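You operate a simulated robot arm through the tools that you are given. There is no shell and no other tool.

You are at the controls of a simulated robot arm. One attempt, no reset.

Task
Clear the fault on the coil lift and finish the middle tape band.
Fine: STOP clears it; free the lock, jog till the band just closes, then swing the arm out; leave the height and both knobs.
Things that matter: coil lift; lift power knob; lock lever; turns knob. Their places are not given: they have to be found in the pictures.

The check looks at the end state, three seconds after you hand in, the way a careful person would. Anything else that was tipped, shoved, dropped, spilled or broken makes it a failure.

Robot
A 6-joint arm with a two-finger gripper, fixed in place. Base frame: the origin is on the floor under the middle of its stand, x ahead of it, y to its left, z up. Readings come in mm, rad, newtons and seconds.
It reaches about 1417 mm from its shoulder. Its first joint turns from -2.897 to 2.897 rad. Payload 3.43 kg.
The tool frame sits at the grasp point between the pads (the TCP): z along the fingers, y along the line on which they close. The tips reach 20 mm beyond it. The gripper opens to 190 mm; its body begins 248 mm behind the TCP.
Orientation is told as [roll, pitch, yaw] about the base's x, y, z axes, in that order, counted from this pose: with the fingers straight down and closing along the base's y, the tool's x points along the base's -x, its y along +y and its z along -z.

Tools
- The arm moves only by the tool play_rows. Its argument "rows" is a list of rows, each a list of 3 entries, a list of its own where there are three numbers: the shift along the base's x, y, z in units of 50 mm (1.0 is 50 mm), then the turn, a rotation vector about the base's x, y, z in units of 4 degrees (1.0 is 4 degrees), then the finger opening in mm, from 0 to 190. In form: [[[dx, dy, dz], [rx, ry, rz], gripper], ...]. A call has 1 to 20 rows; each row shifts and turns the commanded pose from where the row before left it. A call with a number of a shift or a turn outside -1 to 1 is refused whole. Rows are played at 5 a second. More than 50 mm and 0.15 rad between two rows, or a gripper value outside its range, and nothing of the call is played. A pose out of reach is approached as far as the arm can. The call stops where the force on the tool passes 50 N (or 10 N more than at its start, if that is more) or the arm is blocked; 0.2 s more then pass. Each finger travels about 153 mm/s and halts on what it meets, pressing with about 24 N; the grip force reading is that of the motor and also rises with nothing between the fingers. The clock runs only during rows and for 0.2 s after the last one: add rows that do not move to give the fingers time. The reply holds the time, the measured pose of the TCP, the force on the tool along the base axes, the opening and the grip force, in the units named above and with some noise, with the torque about the TCP (base axes, N m) and any sound that the robot's microphone picked up.
- Cameras (640 x 400 px; columns grow to the right, rows downward): "scene" is fixed at [220.9, -650.8, 1563.3]; the picture's right is [0.68, -0.73, 0.00], its down [-0.33, -0.31, -0.89] and it looks along [0.65, 0.61, -0.46] (base axes); focal length 323 px, centre (320, 200). "wrist" rides on the gripper at [70, -8, -288] in the tool frame; the picture's right is [0.12, 0.99, 0.00], its down [-0.96, 0.12, -0.25] and it looks along [-0.25, 0.03, 0.97] (tool axes); focal length 261 px, centre (320, 200).
- capture(camera): a new picture of that camera. No time passes.
- move_column(by): moves the trunk up (or, below 0, down) by that many mm; the arm rides with it, the base frame stays. It gives what a move gives, with no picture.
- probe_pixels(camera, pixels): for up to 12 pixels [column, row] of the newest picture of that camera ("zoom" is the newest enlarged one), the place [x, y, z] in the base frame of the surface seen there, good to about 2 mm. No time passes.
- inspect(camera, box): a new picture of the part [left, top, right, bottom] of that camera's present view, enlarged. No time passes.
- close_job(): hands the job in; it is judged then, once.

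Leave the gripper open and the arm clear of the work at the hand-in unless told otherwise.

The tools are called after "Request:" as a command line: name --argument value ..., lists and objects as JSON in quotes. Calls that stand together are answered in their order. play_rows: Moves the arm, as the interface text tells. Its arguments: {"type":"object","properties":{"rows":{"type":"array","items":{"type":"array"}}},"required":["rows"]} The other tools are called the same way: move_column (by) moves the trunk up or down; capture (camera) takes a picture; probe_pixels (camera, pixels) gives the place of the surface under pixels of a picture; inspect (camera, box) takes an enlarged picture of a part of a camera's view; close_job () hands the job in.

At the start:

```text
time_s: 0.0
position: [622.9, 145.4, 1316.8]
tool_rot: [-0.002, 0.001, -0.002]
contact_force: [-0.4, -0.7, -0.7]
moment: [-0.02, 0.02, 0.0]
gripper_width: 190.1
finger_force: 0.1
trunk travel left (down, up): [-325.0, 115.0]
```

scene: 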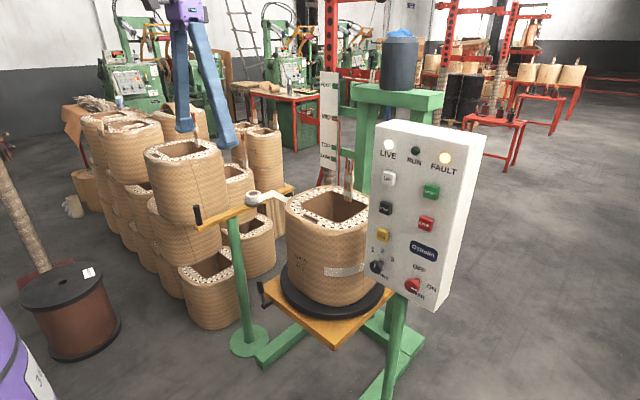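
wrist: 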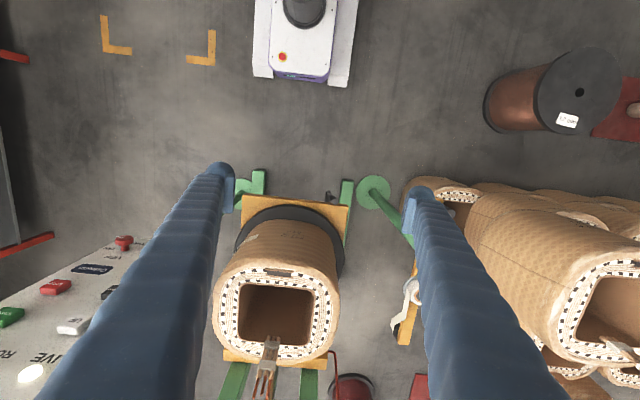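

I see a coil on a turntable with a control panel at right (scene about 420,200) showing LIVE and FAULT lamps lit. I'll enlarge the panel, the coil, and the table edges to find the buttons, knobs and lock lever.

Request:
inspect --camera "scene" --box '[350, 110, 490, 320]'

Request:
inspect --camera "scene" --box '[240, 160, 400, 360]'

Request:
inspect --camera "scene" --box '[180, 60, 380, 240]'

```text
1.90 times, centred on (420, 215) of scene
```

zoom: 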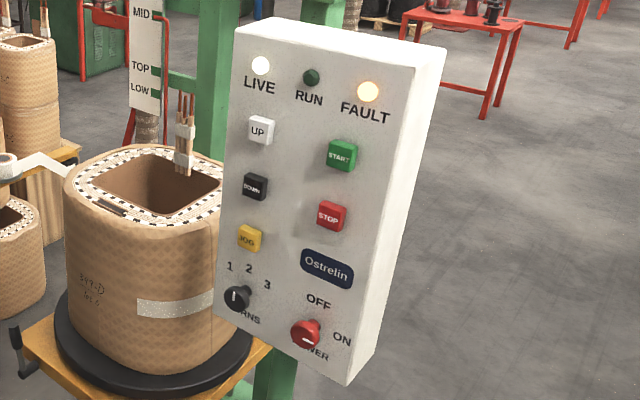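

```text
2.00 times, centred on (320, 260) of scene
```

zoom: 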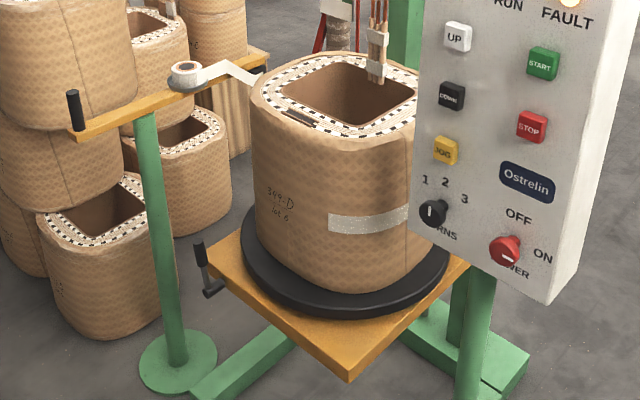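

```text
2.22 times, centred on (280, 150) of scene
```

zoom: 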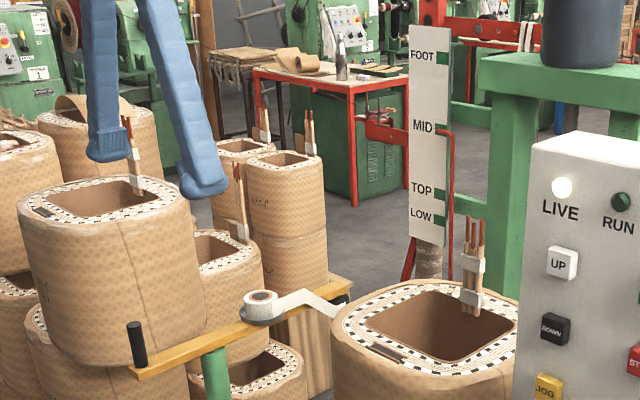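

The panel has UP, DOWN, JOG on the left column and START, STOP on the right, with TURNS and POWER knobs below. The small black lever at the table's corner, scene (262,295), looks like the lock lever. The yellow arm with the tape roll and black handle (197,215) is the tape arm. Now I'll probe places.

Request:
capture --camera "scene"

Request:
probe_pixels --camera "scene" --pixels '[[389, 178], [385, 208], [382, 235], [431, 191], [426, 222], [377, 267], [412, 285], [197, 215], [263, 292], [268, 304], [253, 197], [235, 212]]'

Request:
inspect --camera "scene" --box '[240, 260, 320, 320]'

Request:
inspect --camera "scene" --box '[180, 170, 300, 245]'

Request:
inspect --camera "scene" --box '[360, 225, 440, 305]'

Request:
inspect --camera "scene" --box '[310, 60, 370, 180]'

```text
taken
```

scene: 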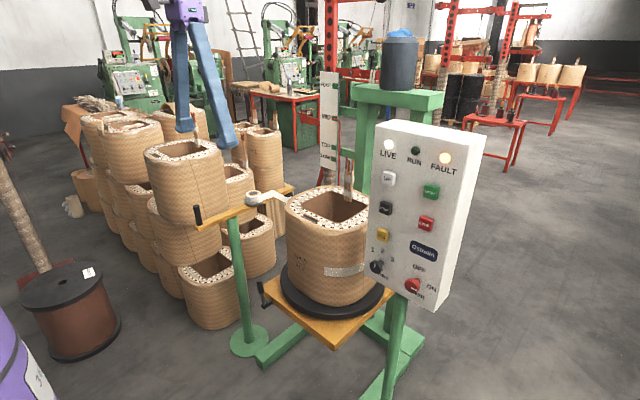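

```text
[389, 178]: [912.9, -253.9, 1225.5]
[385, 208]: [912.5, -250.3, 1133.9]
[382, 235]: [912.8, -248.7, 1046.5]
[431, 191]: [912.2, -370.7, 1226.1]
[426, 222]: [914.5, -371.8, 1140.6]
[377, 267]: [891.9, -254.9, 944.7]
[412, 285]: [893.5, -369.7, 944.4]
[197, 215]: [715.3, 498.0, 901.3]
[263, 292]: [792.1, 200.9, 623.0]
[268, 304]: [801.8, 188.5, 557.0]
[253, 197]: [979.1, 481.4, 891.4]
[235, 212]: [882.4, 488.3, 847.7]
```

```text
6.67 times, centred on (280, 290) of scene
```

zoom: 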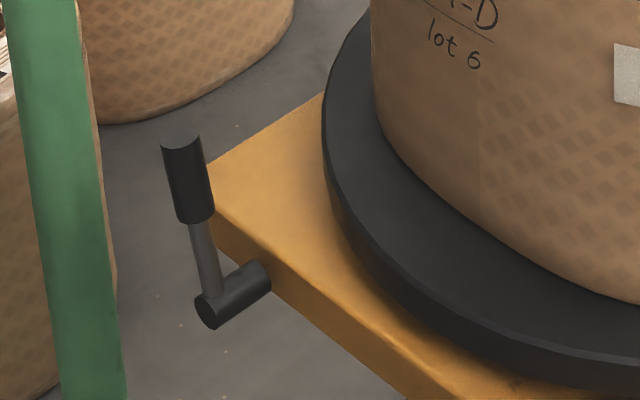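

```text
5.33 times, centred on (240, 208) of scene
```

zoom: 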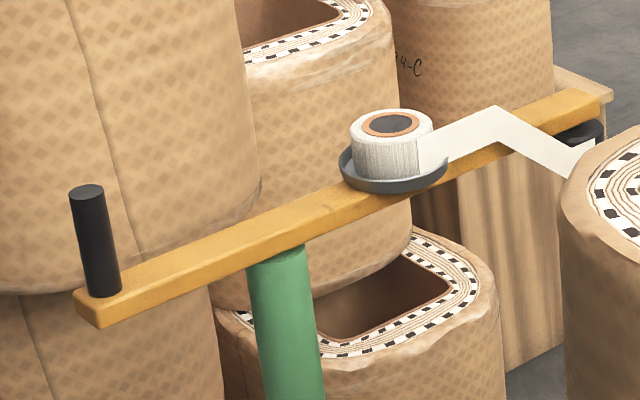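

```text
5.00 times, centred on (400, 265) of scene
```

zoom: 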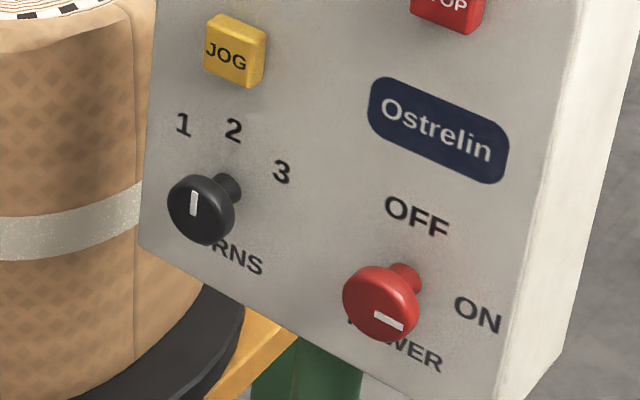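

```text
3.33 times, centred on (340, 120) of scene
```

zoom: 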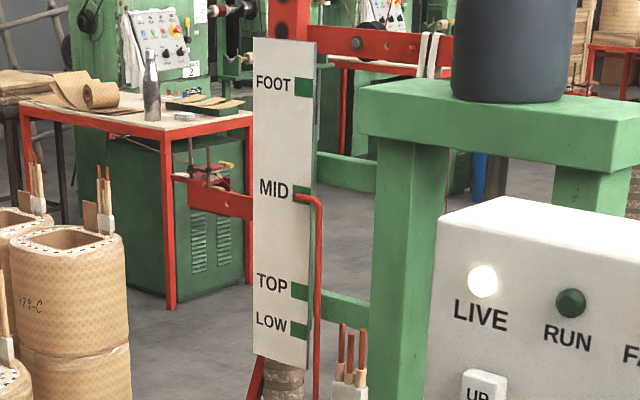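

The red pointer sits at MID on the scale, POWER is ON, TURNS at 1. The lock lever is upright on a hub at the table's side. Next I probe the panel face, the coil, the band ends, the lever and the tape arm for geometry.

Request:
probe_pixels --camera "scene" --pixels '[[405, 190], [404, 225], [395, 250], [296, 260], [330, 272], [358, 267], [303, 190], [345, 190], [290, 215], [362, 225], [335, 348], [288, 300]]'

Request:
inspect --camera "scene" --box '[240, 260, 320, 320]'

Request:
probe_pixels --camera "zoom" --pixels '[[182, 145], [190, 190], [195, 215], [203, 250], [212, 285], [208, 312], [235, 285], [258, 275], [215, 185], [240, 240], [330, 100], [350, 200]]'

Request:
inspect --camera "scene" --box '[180, 170, 300, 245]'

Request:
probe_pixels --camera "zoom" --pixels '[[87, 190], [95, 240], [105, 290], [85, 310], [275, 260], [390, 125], [545, 100], [598, 100], [585, 135], [540, 140], [460, 145], [300, 230]]'

Request:
capture --camera "wrist"

```text
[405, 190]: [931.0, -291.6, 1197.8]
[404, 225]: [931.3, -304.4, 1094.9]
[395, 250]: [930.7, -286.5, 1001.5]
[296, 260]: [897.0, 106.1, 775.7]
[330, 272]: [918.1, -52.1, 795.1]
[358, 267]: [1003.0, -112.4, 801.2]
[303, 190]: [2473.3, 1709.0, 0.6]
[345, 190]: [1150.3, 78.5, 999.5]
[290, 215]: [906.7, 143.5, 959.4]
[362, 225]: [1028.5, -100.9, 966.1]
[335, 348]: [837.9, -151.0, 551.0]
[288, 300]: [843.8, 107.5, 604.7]
```

```text
6.67 times, centred on (280, 290) of scene
```

zoom: 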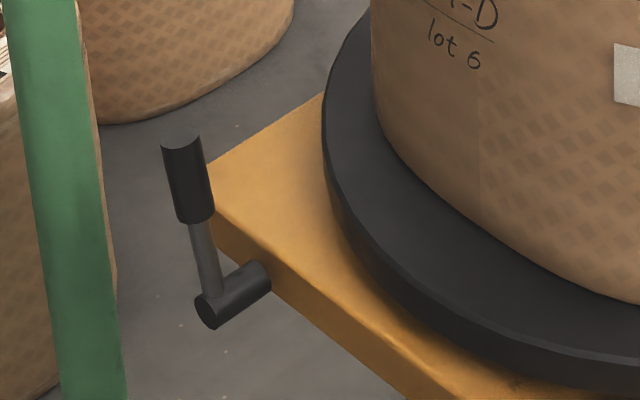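

```text
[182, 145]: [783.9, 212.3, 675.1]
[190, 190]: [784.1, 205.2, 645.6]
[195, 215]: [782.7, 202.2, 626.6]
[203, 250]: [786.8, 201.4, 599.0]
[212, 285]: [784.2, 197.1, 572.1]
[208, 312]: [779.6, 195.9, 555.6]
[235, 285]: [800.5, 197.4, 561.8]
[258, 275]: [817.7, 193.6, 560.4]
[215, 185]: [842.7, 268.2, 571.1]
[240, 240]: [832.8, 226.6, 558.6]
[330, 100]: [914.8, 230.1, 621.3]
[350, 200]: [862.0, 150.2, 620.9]
```

```text
5.33 times, centred on (240, 208) of scene
```

zoom: 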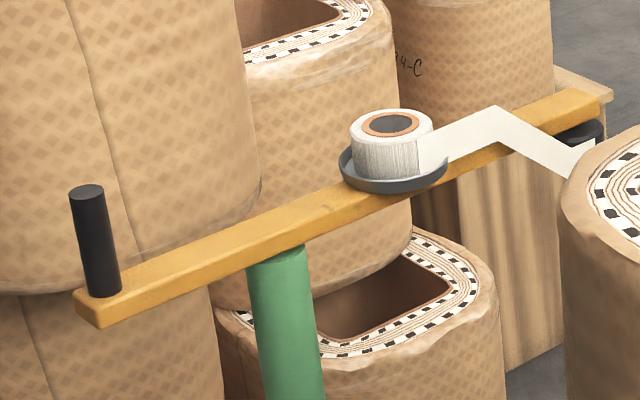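

```text
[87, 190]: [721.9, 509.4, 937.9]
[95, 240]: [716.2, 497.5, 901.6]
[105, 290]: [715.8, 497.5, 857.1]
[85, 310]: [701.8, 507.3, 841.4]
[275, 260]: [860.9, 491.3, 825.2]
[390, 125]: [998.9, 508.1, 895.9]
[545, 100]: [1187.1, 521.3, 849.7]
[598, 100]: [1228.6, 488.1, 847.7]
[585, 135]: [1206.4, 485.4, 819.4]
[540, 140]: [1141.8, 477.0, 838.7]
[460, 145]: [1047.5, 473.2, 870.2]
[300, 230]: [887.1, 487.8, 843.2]
```

```text
taken
```

wrist: 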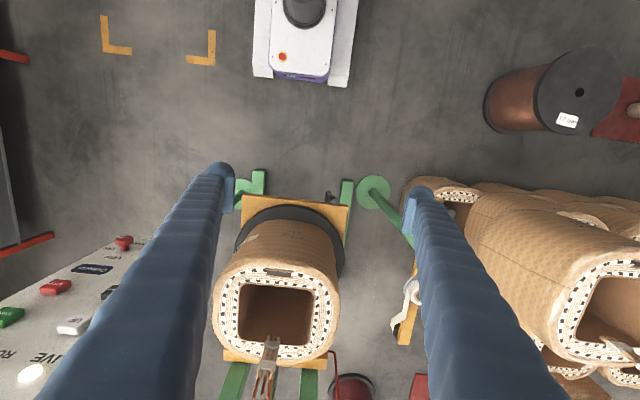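

Panel face is at x≈931, button fronts at x≈913: STOP near (913,-371,1140), JOG near (913,-249,1046). The lever hub runs along x at about (780–818,203,557), with the grip up to z≈675. The tape arm is at z≈845 with its post near (870,500). First I turn the tool to point along +x with the fingers closing, while moving toward the panel, in two calls.

Request:
play_rows --rows '[[[0.1, -0.44, -0.1], [0, -1, 0], 0], [[0.1, -0.44, -0.1], [0, -1, 0], 0], [[0.1, -0.44, -0.1], [0, -1, 0], 0], [[0.1, -0.44, -0.1], [0, -1, 0], 0], [[0.1, -0.44, -0.1], [0, -1, 0], 0], [[0.1, -0.44, -0.1], [0, -1, 0], 0], [[0.1, -0.44, -0.1], [0, -1, 0], 0], [[0.1, -0.44, -0.1], [0, -1, 0], 0], [[0.1, -0.44, -0.1], [0, -1, 0], 0], [[0.1, -0.44, -0.1], [0, -1, 0], 0], [[0.1, -0.44, -0.1], [0, -1, 0], 0], [[0.1, -0.44, -0.1], [0, -1, 0], 0]]'

```text
time_s: 2.6
position: [651.7, -34.4, 1248.6]
tool_rot: [-0.005, -0.664, 0.157]
contact_force: [1.9, -1.0, 1.2]
moment: [0.16, 0.43, 0.18]
gripper_width: 0.0
finger_force: 23.6
out of reach, approached as far as the arm can: row 9, 10, 11, 12
trunk travel left (down, up): [-325.0, 115.0]
```

The arm could not follow rows 9–12 (the pose drifted with a yaw of 0.157). I'll look at the scene to see how the arm is folded.

Request:
capture --camera "scene"

Request:
capture --camera "wrist"

```text
taken
```

scene: 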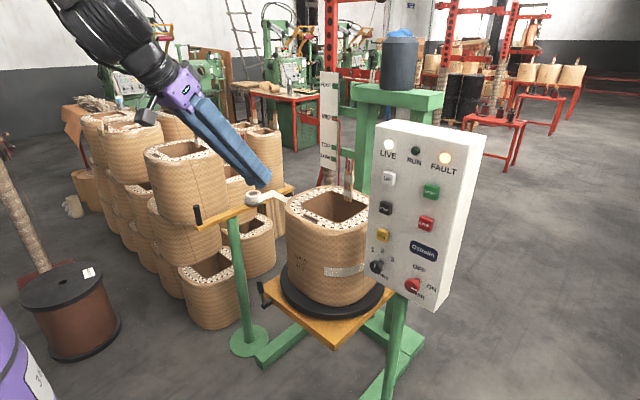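

```text
taken
```

wrist: 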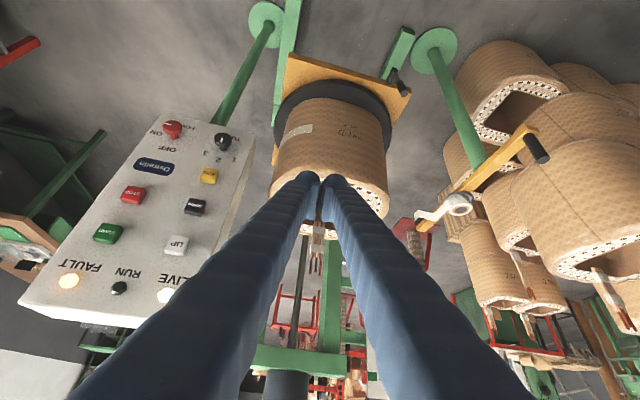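

The arm folds too close to its stand there. I'll move the TCP forward and to the right, higher above the coil, without turning, then resume turning.

Request:
play_rows --rows '[[[0.6, -0.6, 0], [0, 0, 0], 0], [[0.6, -0.6, 0], [0, 0, 0], 0], [[0.6, -0.6, 0], [0, 0, 0], 0], [[0, -0.6, 0], [0, 0, 0], 0], [[0, -0.6, 0], [0, 0, 0], 0], [[0, 0, 0], [0, 0, 0], 0]]'

```text
time_s: 4.0
position: [756.8, -197.6, 1266.1]
tool_rot: [0.068, -0.71, -0.003]
contact_force: [-0.8, 0.6, 0.5]
moment: [0.01, -0.04, 0.07]
gripper_width: 0.0
finger_force: 24.2
trunk travel left (down, up): [-325.0, 115.0]
```

The pose is reachable here. I correct the small roll and go on turning toward horizontal while moving toward the STOP column.

Request:
play_rows --rows '[[[0, 0, 0], [-0.74, 0, -0.63], 0], [[0.08, -0.3, -0.2], [0, -1, 0], 0], [[0.08, -0.3, -0.2], [0, -1, 0], 0], [[0.08, -0.3, -0.2], [0, -1, 0], 0], [[0.08, -0.3, -0.2], [0, -1, 0], 0], [[0.08, -0.3, -0.2], [0, -1, 0], 0], [[0.08, -0.3, -0.2], [0, -1, 0], 0], [[0, 0, 0], [0, 0, 0], 0]]'

```text
time_s: 5.8
position: [780.7, -286.6, 1203.4]
tool_rot: [0.007, -1.129, -0.012]
contact_force: [-0.7, 0.6, -0.1]
moment: [0.01, -0.03, 0.1]
gripper_width: 0.0
finger_force: 23.7
trunk travel left (down, up): [-325.0, 115.0]
```

Tracking is exact now; pitch is -64.7°. Six more rows of turning bring it to horizontal, in line with STOP.

Request:
play_rows --rows '[[[0.05, -0.28, -0.21], [0, -1, 0], 0], [[0.05, -0.28, -0.21], [0, -1, 0], 0], [[0.05, -0.28, -0.21], [0, -1, 0], 0], [[0.05, -0.28, -0.21], [0, -1, 0], 0], [[0.05, -0.28, -0.21], [0, -1, 0], 0], [[0.05, -0.28, -0.21], [0, -1, 0], 0], [[0, 0, 0], [0, 0, 0], 0]]'

Request:
capture --camera "scene"

Request:
capture --camera "wrist"

```text
time_s: 7.4
position: [850.1, -438.6, 1214.4]
tool_rot: [0.518, -1.538, -0.516]
contact_force: [-0.4, -0.6, -0.1]
moment: [0.0, -0.02, 0.14]
gripper_width: 0.1
finger_force: 23.9
out of reach, approached as far as the arm can: row 1, 2, 3, 4, 5, 6
trunk travel left (down, up): [-325.0, 115.0]
```

```text
taken
```

scene: 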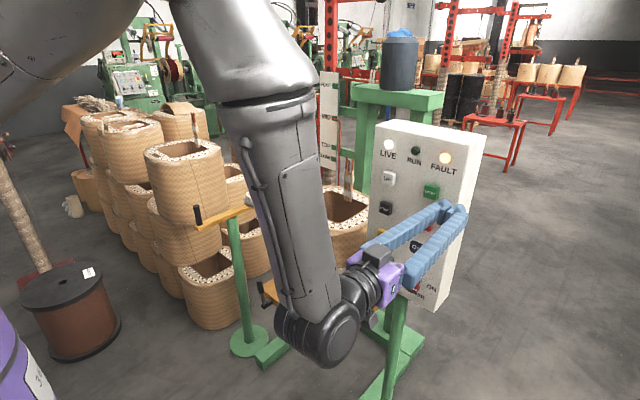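

```text
taken
```

wrist: 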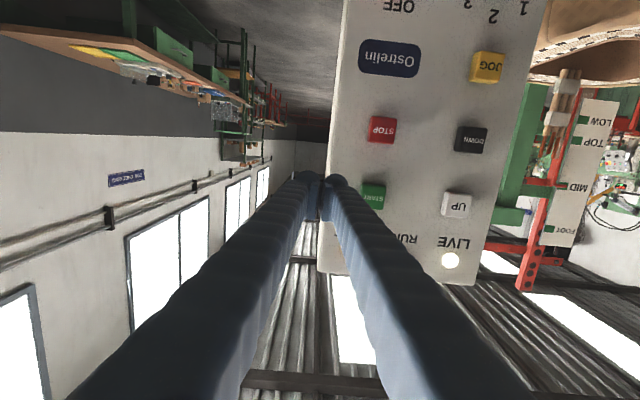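

The arm swung into a different pose: TCP (850,-439,1214), pointing along +x, tips about 40 mm short of the panel's buttons, no contact. Working closer to the panel seems to suit its reach. I'll step down and over to the STOP height in small moves, staying at x≈850.

Request:
play_rows --rows '[[[0, 0, -0.3], [0, 0, 0], 0], [[0, 0, -0.3], [0, 0, 0], 0], [[0, 0, -0.3], [0, 0, 0], 0], [[0, 0, 0], [0, 0, 0], 0]]'

```text
time_s: 8.4
position: [865.1, -458.6, 1180.1]
tool_rot: [0.408, -1.541, -0.407]
contact_force: [0.4, 0.6, 0.6]
moment: [-0.01, 0.01, 0.0]
gripper_width: 0.1
finger_force: 23.9
out of reach, approached as far as the arm can: row 1, 2, 3
trunk travel left (down, up): [-325.0, 115.0]
```

The arm still reports out of reach and drifts outward as I go down, so its fold toward the base seems the limit. I'll probe the arm's own links in the picture to learn where its shoulder and wrist are.

Request:
capture --camera "scene"

Request:
probe_pixels --camera "scene" --pixels '[[320, 340], [290, 250], [265, 140], [240, 40], [60, 40], [20, 80], [10, 20], [120, 15], [375, 280], [405, 270]]'

```text
taken
```

scene: 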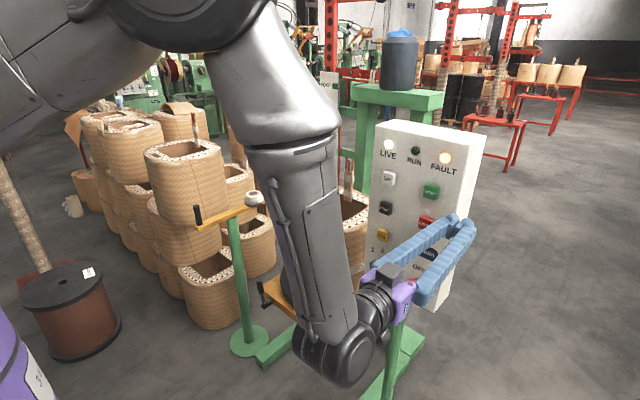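

```text
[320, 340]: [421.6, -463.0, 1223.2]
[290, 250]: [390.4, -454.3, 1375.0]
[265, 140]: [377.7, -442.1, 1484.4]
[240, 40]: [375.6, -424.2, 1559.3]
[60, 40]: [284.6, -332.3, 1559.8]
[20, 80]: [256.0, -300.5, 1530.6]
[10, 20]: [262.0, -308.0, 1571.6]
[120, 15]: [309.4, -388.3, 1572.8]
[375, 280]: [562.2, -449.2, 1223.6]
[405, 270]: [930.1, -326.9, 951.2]
```

The shoulder sits near z≈1250 and the elbow can't fold tighter, so a fully level tool at the panel is too close. A tool pitched about 50° (fingers forward and down) puts the wrist farther out and was reachable before; the fingertip can still press a single button since the finger slopes away from the panel above it. I rotate back up and move in front of STOP at a safe standoff.

Request:
play_rows --rows '[[[0, 0, 0], [0, 1, 0], 0], [[0, 0, 0], [0, 1, 0], 0], [[0, 0, 0], [0, 1, 0], 0], [[0, 0, 0], [0, 1, 0], 0], [[-0.1, 0.25, 0], [0, 1, 0], 0], [[-0.1, 0.25, 0], [0, 1, 0], 0], [[-0.1, 0.25, 0], [0, 1, 0], 0], [[-0.1, 0.25, 0], [0, 1, 0], 0], [[-0.1, 0.25, 0], [0, 1, 0], 0], [[0, 0, 0], [0, 0, 0], 0]]'

```text
time_s: 10.6
position: [838.9, -395.4, 1179.3]
tool_rot: [-0.001, -0.918, -0.005]
contact_force: [0.3, 0.0, 0.2]
moment: [-0.06, 0.03, -0.02]
gripper_width: 0.0
finger_force: 23.8
trunk travel left (down, up): [-325.0, 115.0]
```

Tracking well: pitch -52.6°, no contact. I shift to y≈-371 and z≈1146, then look through both cameras to confirm alignment with STOP.

Request:
play_rows --rows '[[[0, 0.25, -0.33], [0, 0, 0], 0], [[0, 0.24, -0.33], [0, 0, 0], 0], [[0, 0, 0], [0, 0, 0], 0]]'

Request:
capture --camera "wrist"

Request:
inspect --camera "scene" --box '[350, 110, 490, 320]'

```text
time_s: 11.4
position: [842.0, -372.4, 1148.2]
tool_rot: [0.0, -0.917, -0.005]
contact_force: [0.1, 0.5, 0.4]
moment: [-0.03, 0.02, 0.0]
gripper_width: 0.1
finger_force: 24.3
trunk travel left (down, up): [-325.0, 115.0]
```

```text
taken
```

wrist: 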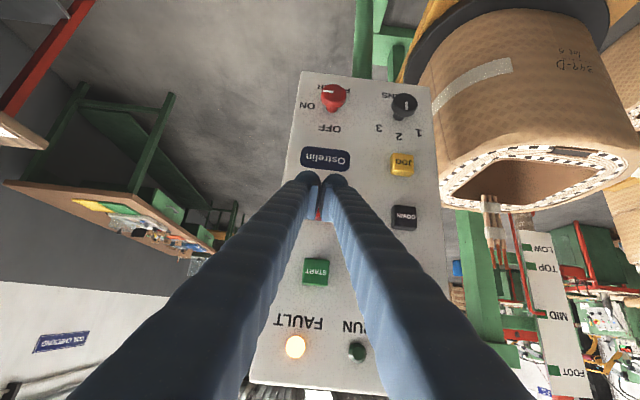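

```text
1.90 times, centred on (420, 215) of scene
```

zoom: 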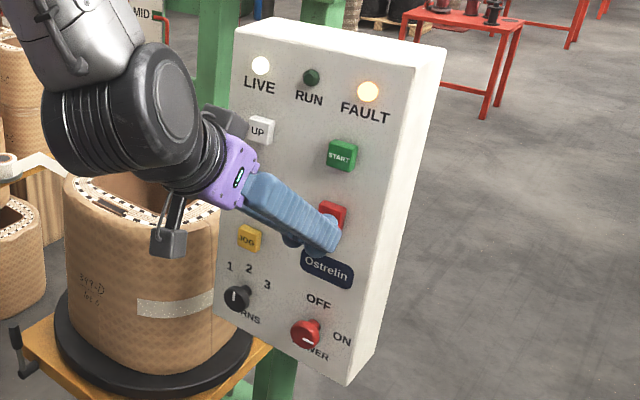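

The closed fingertips point straight at STOP (red sliver visible between the finger tips in wrist view at (320,205)). FAULT is lit, RUN dark. I lower 7 mm and advance slowly along +x toward STOP.

Request:
play_rows --rows '[[[0.4, 0.02, -0.14], [0, 0, 0], 0], [[0.3, 0, 0], [0, 0, 0], 0], [[0.1, 0, 0], [0, 0, 0], 0], [[0, 0, 0], [0, 0, 0], 0]]'

Request:
inspect --camera "scene" --box '[370, 130, 470, 280]'

```text
time_s: 12.4
position: [880.3, -368.3, 1140.4]
tool_rot: [0.001, -0.918, -0.006]
contact_force: [-0.1, 0.5, 0.1]
moment: [-0.01, -0.01, -0.01]
gripper_width: 0.0
finger_force: 24.0
trunk travel left (down, up): [-325.0, 115.0]
```

```text
2.67 times, centred on (420, 205) of scene
```

zoom: 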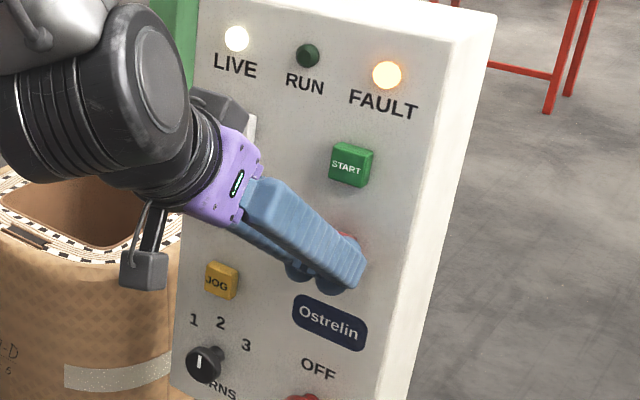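

The tip is in front of STOP, no contact yet. I continue in 3 mm steps and watch the force.

Request:
play_rows --rows '[[[0.06, -0.05, 0.04], [0, 0, 0], 0], [[0.06, 0, 0], [0, 0, 0], 0], [[0.06, 0, 0], [0, 0, 0], 0], [[0, 0, 0], [0, 0, 0], 0]]'

Request:
inspect --camera "scene" --box '[370, 130, 470, 280]'

```text
time_s: 13.4
position: [887.2, -372.7, 1140.8]
tool_rot: [-0.001, -0.92, -0.006]
contact_force: [-1.4, 0.1, -0.3]
moment: [0.02, -0.02, -0.04]
gripper_width: 0.4
finger_force: 24.0
trunk travel left (down, up): [-325.0, 115.0]
```

```text
2.67 times, centred on (420, 205) of scene
```

zoom: 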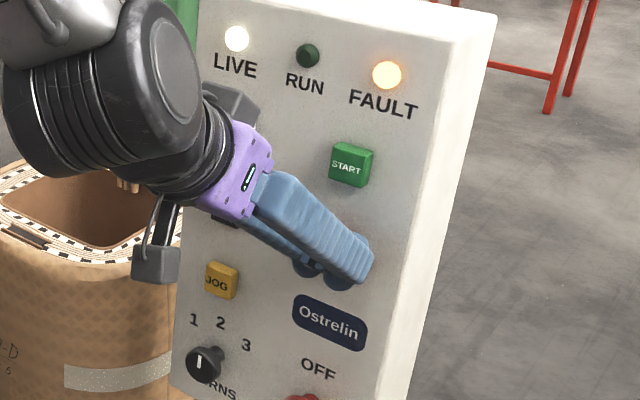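

A light touch (-1.4 N). I press a few mm further.

Request:
play_rows --rows '[[[0.06, 0, 0], [0, 0, 0], 0], [[0.06, 0, 0], [0, 0, 0], 0], [[0, 0, 0], [0, 0, 0], 0]]'

Request:
inspect --camera "scene" --box '[370, 130, 470, 280]'

```text
time_s: 14.2
position: [892.1, -371.8, 1143.0]
tool_rot: [0.001, -0.918, -0.006]
contact_force: [-2.8, -2.0, 0.0]
moment: [0.02, 0.01, -0.05]
gripper_width: 6.2
finger_force: 34.6
trunk travel left (down, up): [-325.0, 115.0]
heard: click
```

```text
2.67 times, centred on (420, 205) of scene
```

zoom: 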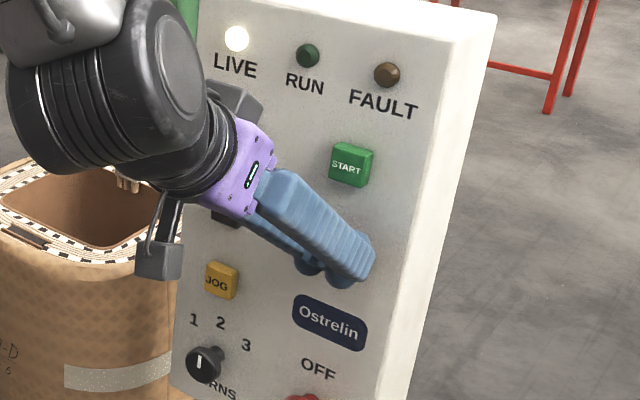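

STOP clicked and the FAULT lamp at zoom (387,75) went out. Now I back off, lift, and travel toward the lock lever while turning the tool to about 25° from vertical and opening the fingers partly.

Request:
play_rows --rows '[[[-0.5, 0, 0], [0, 0, 0], 0], [[-0.8, 0, 0.5], [0, 0, 0], 0], [[-0.4, 0.5, 0.8], [0, 0, 0], 0], [[0, 0.9, 0.3], [0, 0, 0], 0], [[0, 0.9, 0], [0, 1, 0], 0], [[0, 0.9, 0], [0, 1, 0], 0], [[0, 0.9, 0], [0, 1, 0], 0], [[0, 0.9, 0], [0, 1, 0], 40], [[0, 0.9, 0], [0, 1, 0], 60], [[0, 0.9, 0], [0, 1, 0], 80], [[0, 0.9, 0], [0, 1, 0], 80], [[0, 0.9, 0], [0, 0, 0], 80], [[0, 0.9, 0], [0, 0, 0], 80], [[0, 0.9, 0], [0, 0, 0], 80], [[0, 0.9, 0], [0, 0, 0], 80], [[0, 0.3, 0], [0, 0, 0], 80], [[0, 0, 0], [0, 0, 0], 80]]'

Request:
capture --camera "wrist"

Request:
capture --camera "scene"

```text
refused: row 3 steps farther than a row can; nothing moved
```

```text
taken
```

wrist: 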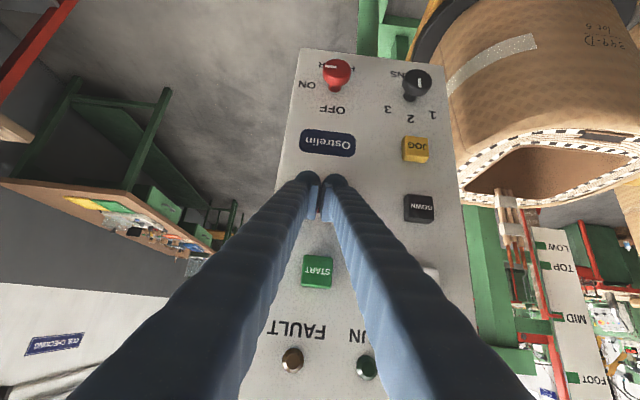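

```text
taken
```

scene: 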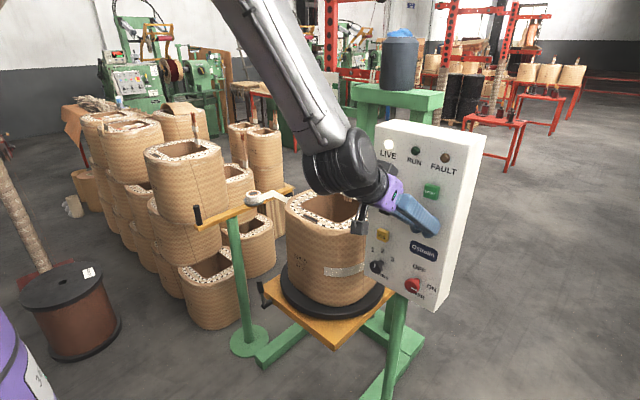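

Row 3 was a bit over 50 mm; nothing moved. I resend with smaller steps.

Request:
play_rows --rows '[[[-0.5, 0, 0], [0, 0, 0], 0], [[-0.8, 0, 0.5], [0, 0, 0], 0], [[-0.4, 0.4, 0.7], [0, 0, 0], 0], [[0, 0.9, 0.3], [0, 0, 0], 0], [[0, 0.9, 0], [0, 1, 0], 0], [[0, 0.9, 0], [0, 1, 0], 0], [[0, 0.9, 0], [0, 1, 0], 0], [[0, 0.9, 0], [0, 1, 0], 40], [[0, 0.9, 0], [0, 1, 0], 60], [[0, 0.9, 0], [0, 1, 0], 80], [[0, 0.9, 0], [0, 1, 0], 80], [[0, 0.9, 0], [0, 0, 0], 80], [[0, 0.9, 0], [0, 0, 0], 80], [[0, 0.9, 0], [0, 0, 0], 80], [[0, 0.9, 0], [0, 0, 0], 80], [[0, 0.4, 0], [0, 0, 0], 80], [[0, 0, 0], [0, 0, 0], 80]]'

Request:
capture --camera "wrist"

Request:
capture --camera "scene"

```text
time_s: 17.8
position: [811.2, 208.4, 1219.3]
tool_rot: [-0.004, -0.431, -0.005]
contact_force: [0.1, -0.8, 0.4]
moment: [-0.01, 0.04, 0.01]
gripper_width: 79.9
finger_force: 0.2
trunk travel left (down, up): [-325.0, 115.0]
```

```text
taken
```

wrist: 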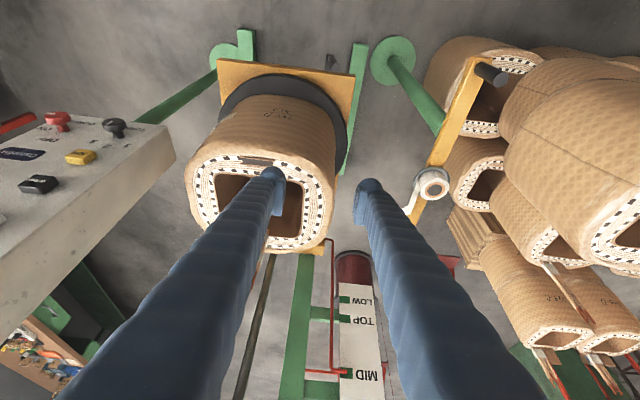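

```text
taken
```

scene: 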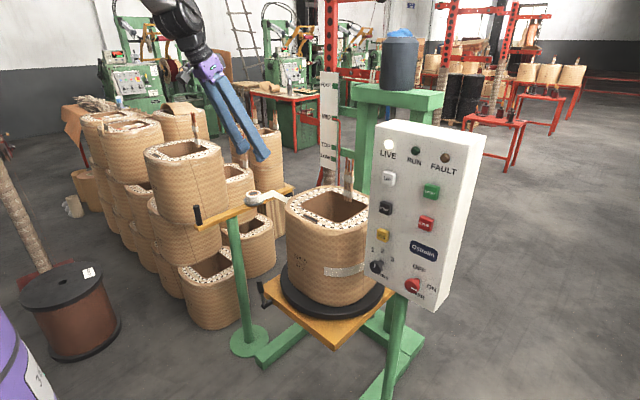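

I'm above the lever region with tool 25° from vertical; the lever appears in the wrist view at about (330,62). I steepen the tool to about 13°, pull back to x≈780 and descend to z≈760, still above the lever's top (675).

Request:
play_rows --rows '[[[-0.3, 0, 0], [0, 1, 0], 80], [[-0.3, 0, 0], [0, 1, 0], 80], [[0, 0, -0.5], [0, 1, 0], 80], [[0, 0, -0.9], [0, 0, 0], 80], [[0, 0, -0.9], [0, 0, 0], 80], [[0, 0, -0.9], [0, 0, 0], 80], [[0, 0, -0.9], [0, 0, 0], 80], [[0, 0, -0.9], [0, 0, 0], 80], [[0, 0, -0.9], [0, 0, 0], 80], [[0, 0, -0.9], [0, 0, 0], 80], [[0, 0, -0.9], [0, 0, 0], 80], [[0, 0, -0.9], [0, 0, 0], 80], [[0, 0, -0.6], [0, 0, 0], 80], [[0, 0, 0], [0, 0, 0], 80]]'

Request:
capture --camera "wrist"

Request:
capture --camera "scene"

```text
time_s: 20.8
position: [777.7, 206.7, 756.0]
tool_rot: [-0.002, -0.221, -0.003]
contact_force: [-0.4, 0.5, -0.3]
moment: [-0.03, -0.02, 0.01]
gripper_width: 80.0
finger_force: 0.1
trunk travel left (down, up): [-325.0, 115.0]
```

```text
taken
```

wrist: 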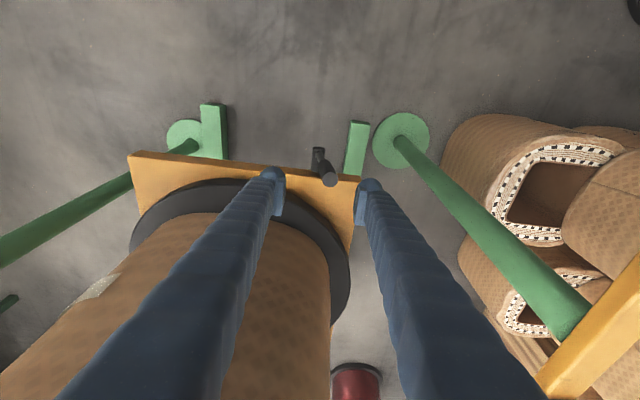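

```text
taken
```

scene: 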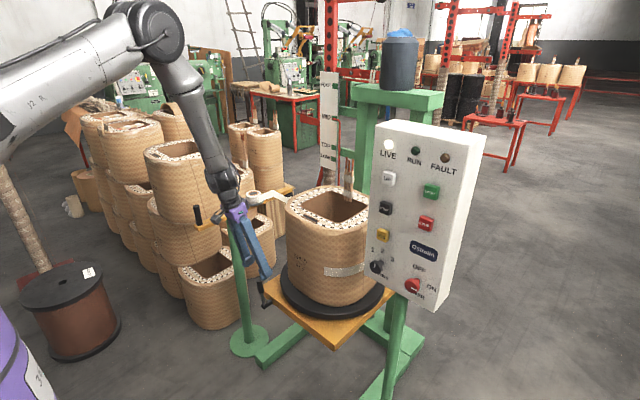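

The lever is visible between the fingertips at wrist (325,168). I zoom there and probe it.

Request:
inspect --camera "wrist" --box '[260, 130, 400, 220]'

Request:
probe_pixels --camera "wrist" --pixels '[[328, 180], [323, 168], [318, 156], [319, 150], [330, 165], [340, 180], [268, 178], [372, 187]]'

Request:
inspect --camera "scene" --box '[220, 190, 320, 320]'

```text
4.44 times, centred on (330, 175) of wrist
```

zoom: 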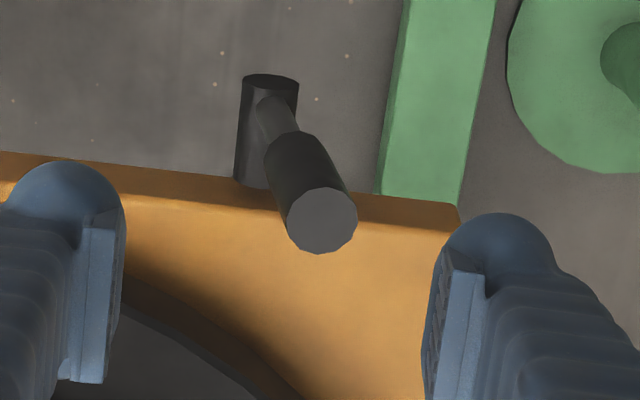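

```text
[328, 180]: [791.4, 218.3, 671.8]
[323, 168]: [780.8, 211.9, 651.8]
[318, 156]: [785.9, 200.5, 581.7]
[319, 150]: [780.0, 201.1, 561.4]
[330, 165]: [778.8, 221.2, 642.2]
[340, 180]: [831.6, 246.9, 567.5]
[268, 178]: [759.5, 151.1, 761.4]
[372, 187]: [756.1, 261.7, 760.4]
```

```text
3.08 times, centred on (270, 255) of scene
```

zoom: 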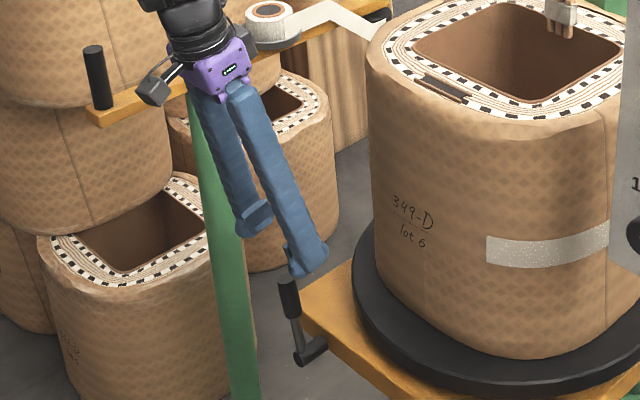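

The lever leans slightly: hub at (~,201,557), top centre at about (791,217,672). I shift to x≈788, y≈214 and descend to z≈652 so the open fingers straddle the grip.

Request:
play_rows --rows '[[[0.2, 0.15, 0], [0, 0, 0], 80], [[0, 0, -0.7], [0, 0, 0], 80], [[0, 0, -0.7], [0, 0, 0], 80], [[0, 0, -0.7], [0, 0, 0], 80], [[0, 0, 0], [0, 0, 0], 80]]'

Request:
inspect --camera "wrist" --box '[260, 130, 400, 220]'

Request:
inspect --camera "scene" --box '[220, 190, 320, 320]'

```text
time_s: 22.0
position: [786.7, 215.4, 652.2]
tool_rot: [-0.003, -0.221, -0.004]
contact_force: [0.2, 0.2, -0.2]
moment: [-0.02, -0.03, -0.01]
gripper_width: 80.0
finger_force: 0.0
trunk travel left (down, up): [-325.0, 115.0]
```

```text
4.44 times, centred on (330, 175) of wrist
```

zoom: 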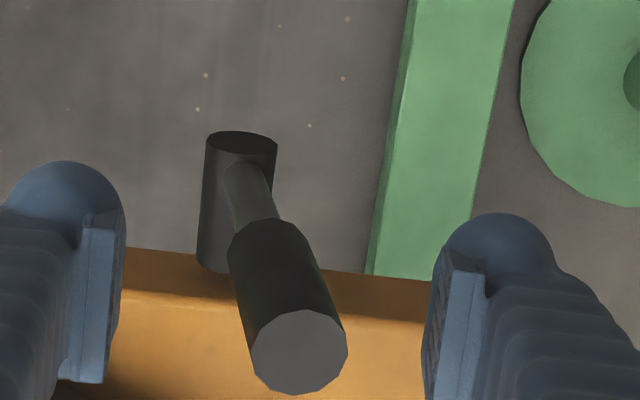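

```text
3.08 times, centred on (270, 255) of scene
```

zoom: 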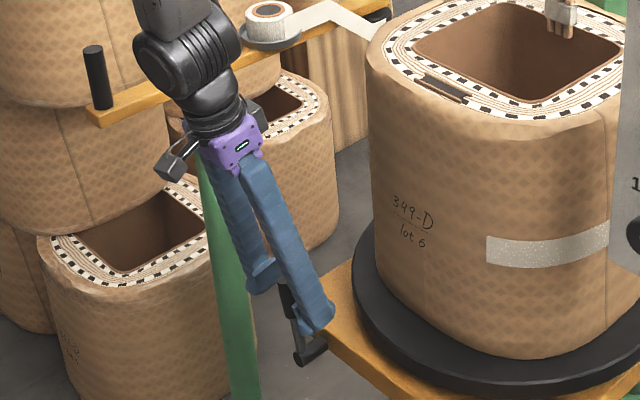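

The grip is between the pads. I'll feel which way the lever swings: first approach the lever with the +y-side finger by moving toward -y in small steps, watching force.

Request:
play_rows --rows '[[[0, -0.3, 0], [0, 0, 0], 80], [[0, -0.2, 0], [0, 0, 0], 80], [[0, -0.1, 0], [0, 0, 0], 80], [[0, -0.1, 0], [0, 0, 0], 80], [[0, 0, 0], [0, 0, 0], 80]]'

Request:
inspect --camera "wrist" --box '[260, 130, 400, 220]'

```text
time_s: 23.2
position: [788.7, 184.9, 651.0]
tool_rot: [-0.002, -0.218, -0.001]
contact_force: [-5.2, 34.1, -3.0]
moment: [-0.88, -0.1, 0.29]
gripper_width: 97.5
finger_force: 15.4
trunk travel left (down, up): [-325.0, 115.0]
```

```text
4.44 times, centred on (330, 175) of wrist
```

zoom: 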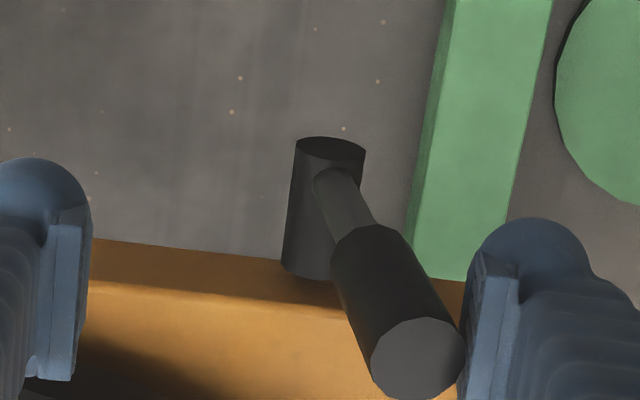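

Pushing -y gave 34 N and forced the finger back without moving the lever, so that side is its stop. I back off and push the other way (+y) with the other finger.

Request:
play_rows --rows '[[[0, 0.4, 0], [0, 0, 0], 80], [[0, 0.4, 0], [0, 0, 0], 80], [[0, 0.3, 0], [0, 0, 0], 80], [[0, 0.1, 0], [0, 0, 0], 80], [[0, 0.1, 0], [0, 0, 0], 80], [[0, 0, 0], [0, 0, 0], 80]]'

Request:
inspect --camera "wrist" --box '[260, 130, 400, 220]'

```text
time_s: 24.6
position: [789.8, 246.3, 653.6]
tool_rot: [-0.003, -0.219, -0.002]
contact_force: [-1.4, -1.0, -0.2]
moment: [-0.04, 0.0, -0.01]
gripper_width: 80.7
finger_force: 0.8
trunk travel left (down, up): [-325.0, 115.0]
```

```text
4.44 times, centred on (330, 175) of wrist
```

zoom: 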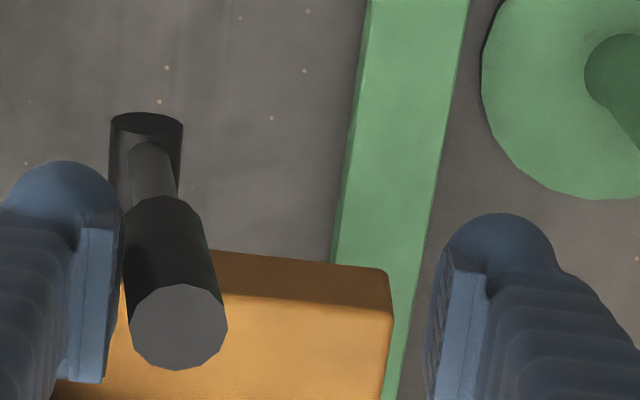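

The other finger just touches the lever. I push on +y by 15 mm and watch.

Request:
play_rows --rows '[[[0, 0.1, 0], [0, 0, 0], 80], [[0, 0.1, 0], [0, 0, 0], 80], [[0, 0.1, 0], [0, 0, 0], 80], [[0, 0, 0], [0, 0, 0], 80]]'

Request:
inspect --camera "wrist" --box '[260, 130, 400, 220]'

```text
time_s: 25.6
position: [788.5, 261.1, 651.6]
tool_rot: [-0.004, -0.221, -0.004]
contact_force: [-0.3, -0.6, 1.4]
moment: [-0.04, 0.01, 0.01]
gripper_width: 80.7
finger_force: 1.0
trunk travel left (down, up): [-325.0, 115.0]
```

```text
4.44 times, centred on (330, 175) of wrist
```

zoom: 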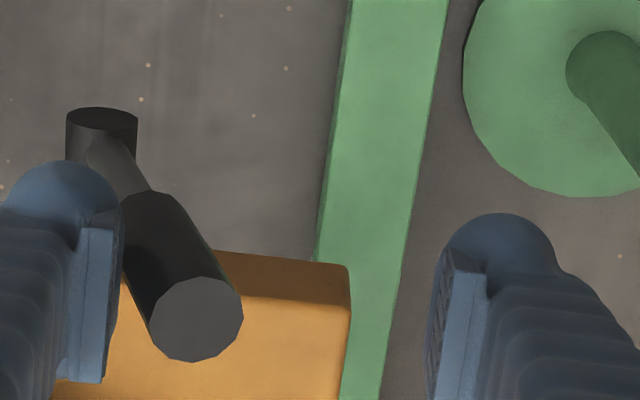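

It swings freely toward +y. I continue pushing along its arc in steps of 5–6 mm, lowering a little as it tips.

Request:
play_rows --rows '[[[0, 0.12, 0], [0, 0, 0], 80], [[0, 0.12, 0], [0, 0, 0], 80], [[0, 0.12, -0.05], [0, 0, 0], 80], [[0, 0.12, -0.05], [0, 0, 0], 80], [[0, 0.12, -0.05], [0, 0, 0], 80], [[0, 0, 0], [0, 0, 0], 80]]'

Request:
inspect --camera "wrist" --box '[260, 130, 400, 220]'

Request:
inspect --camera "scene" --box '[220, 190, 320, 320]'

```text
time_s: 27.0
position: [787.6, 292.5, 644.0]
tool_rot: [-0.001, -0.221, -0.004]
contact_force: [0.2, -0.4, 1.3]
moment: [-0.03, 0.01, -0.01]
gripper_width: 80.3
finger_force: 0.3
trunk travel left (down, up): [-325.0, 115.0]
```

```text
4.44 times, centred on (330, 175) of wrist
```

zoom: 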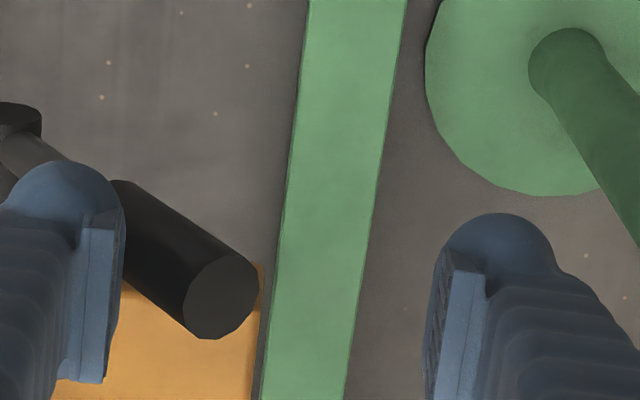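

```text
3.08 times, centred on (270, 255) of scene
```

zoom: 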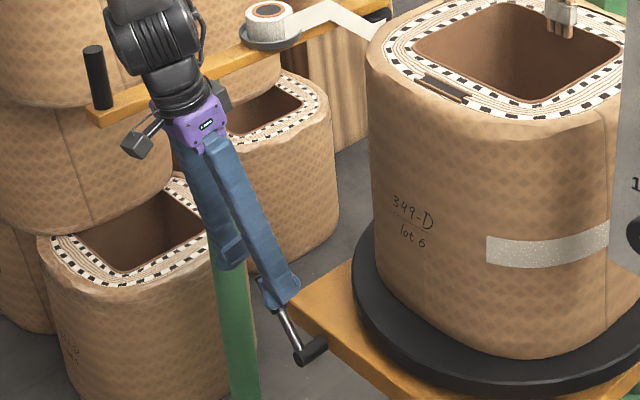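

Lever is near 40° over. I continue, lowering a bit more per step.

Request:
play_rows --rows '[[[0, 0.12, -0.1], [0, 0, 0], 80], [[0, 0.12, -0.1], [0, 0, 0], 80], [[0, 0.12, -0.12], [0, 0, 0], 80], [[0, 0.12, -0.12], [0, 0, 0], 80], [[0, 0, 0], [0, 0, 0], 80]]'

Request:
inspect --camera "wrist" --box '[260, 130, 400, 220]'

Request:
inspect --camera "scene" --box '[220, 190, 320, 320]'

```text
time_s: 28.2
position: [788.2, 315.8, 623.7]
tool_rot: [-0.004, -0.219, -0.002]
contact_force: [0.0, 0.4, 0.7]
moment: [0.02, 0.01, 0.02]
gripper_width: 80.1
finger_force: 0.1
trunk travel left (down, up): [-325.0, 115.0]
```

```text
4.44 times, centred on (330, 175) of wrist
```

zoom: 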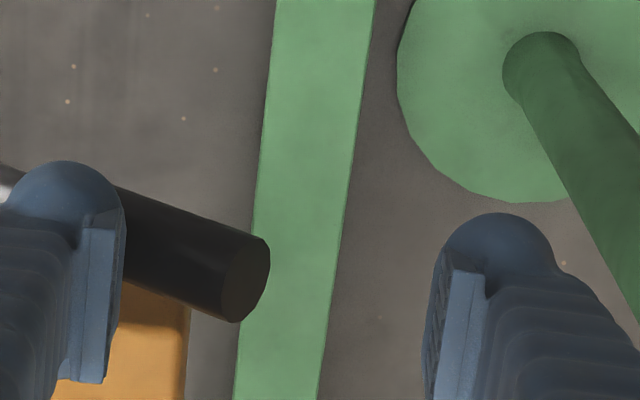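

```text
3.08 times, centred on (270, 255) of scene
```

zoom: 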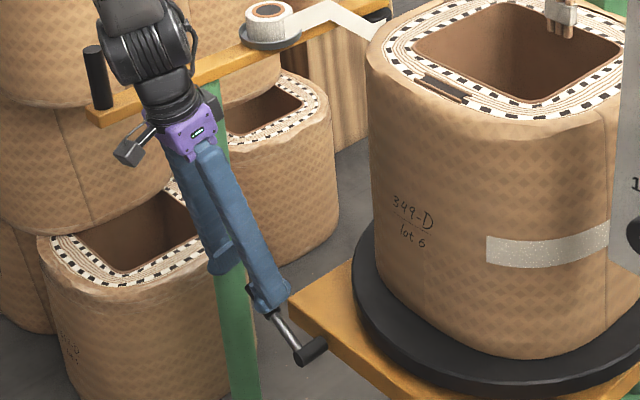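

Lever about 60° over, still free. I keep lowering and pushing.

Request:
play_rows --rows '[[[0, 0.06, -0.14], [0, 0, 0], 80], [[0, 0.06, -0.14], [0, 0, 0], 80], [[0, 0.06, -0.14], [0, 0, 0], 80], [[0, 0, 0], [0, 0, 0], 80]]'

Request:
inspect --camera "wrist" --box '[260, 130, 400, 220]'

Request:
inspect --camera "scene" --box '[220, 190, 320, 320]'

```text
time_s: 29.2
position: [789.1, 322.9, 602.2]
tool_rot: [-0.004, -0.219, -0.005]
contact_force: [-0.6, 0.5, -0.5]
moment: [0.02, 0.04, -0.01]
gripper_width: 79.8
finger_force: 0.0
trunk travel left (down, up): [-325.0, 115.0]
```

```text
4.44 times, centred on (330, 175) of wrist
```

zoom: 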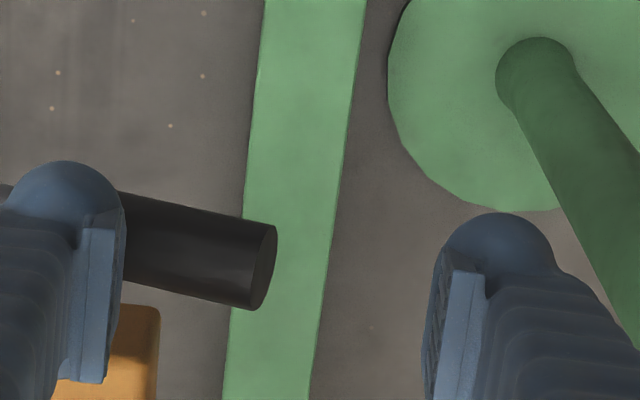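

```text
3.08 times, centred on (270, 255) of scene
```

zoom: 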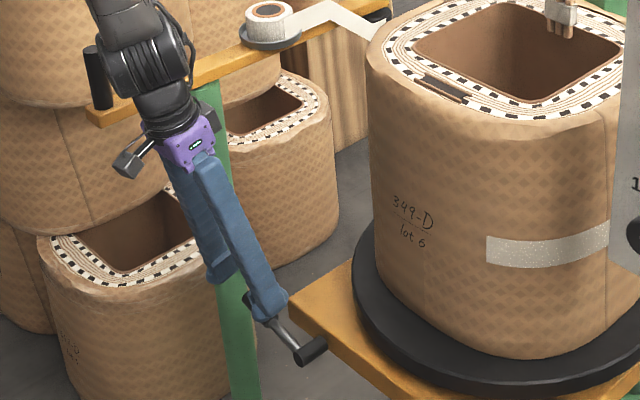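

Lever near 75°. I lower further until it resists or stops.

Request:
play_rows --rows '[[[0, 0, -0.12], [0, 0, 0], 80], [[0, 0, -0.12], [0, 0, 0], 80], [[0, 0, -0.12], [0, 0, 0], 80], [[0, 0, 0], [0, 0, 0], 80]]'

Request:
inspect --camera "wrist" --box '[260, 130, 400, 220]'

Request:
inspect --camera "scene" --box '[220, 190, 320, 320]'

```text
time_s: 30.2
position: [788.4, 321.8, 583.0]
tool_rot: [-0.006, -0.219, -0.004]
contact_force: [0.0, -0.1, 1.0]
moment: [0.02, 0.0, 0.01]
gripper_width: 80.0
finger_force: 0.2
trunk travel left (down, up): [-325.0, 115.0]
```

```text
4.44 times, centred on (330, 175) of wrist
```

zoom: 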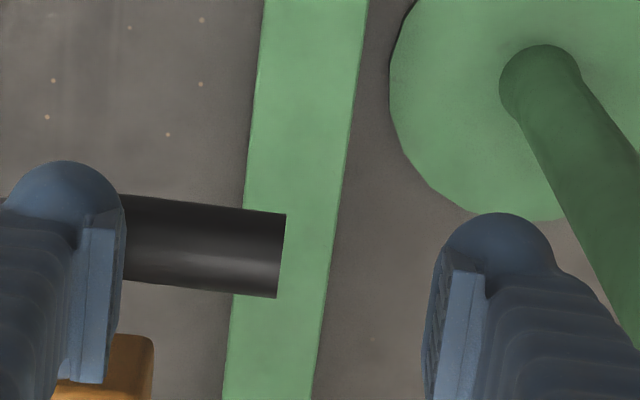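

```text
3.08 times, centred on (270, 255) of scene
```

zoom: 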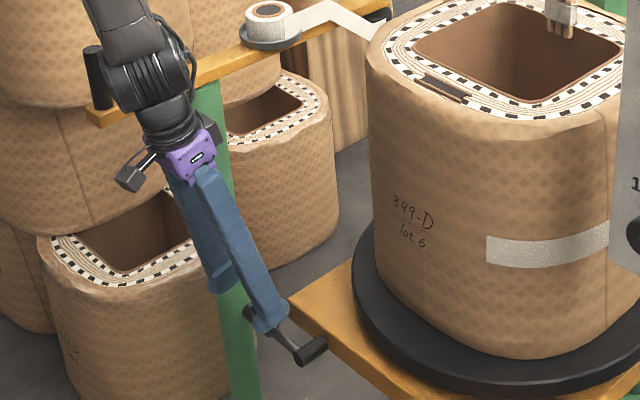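

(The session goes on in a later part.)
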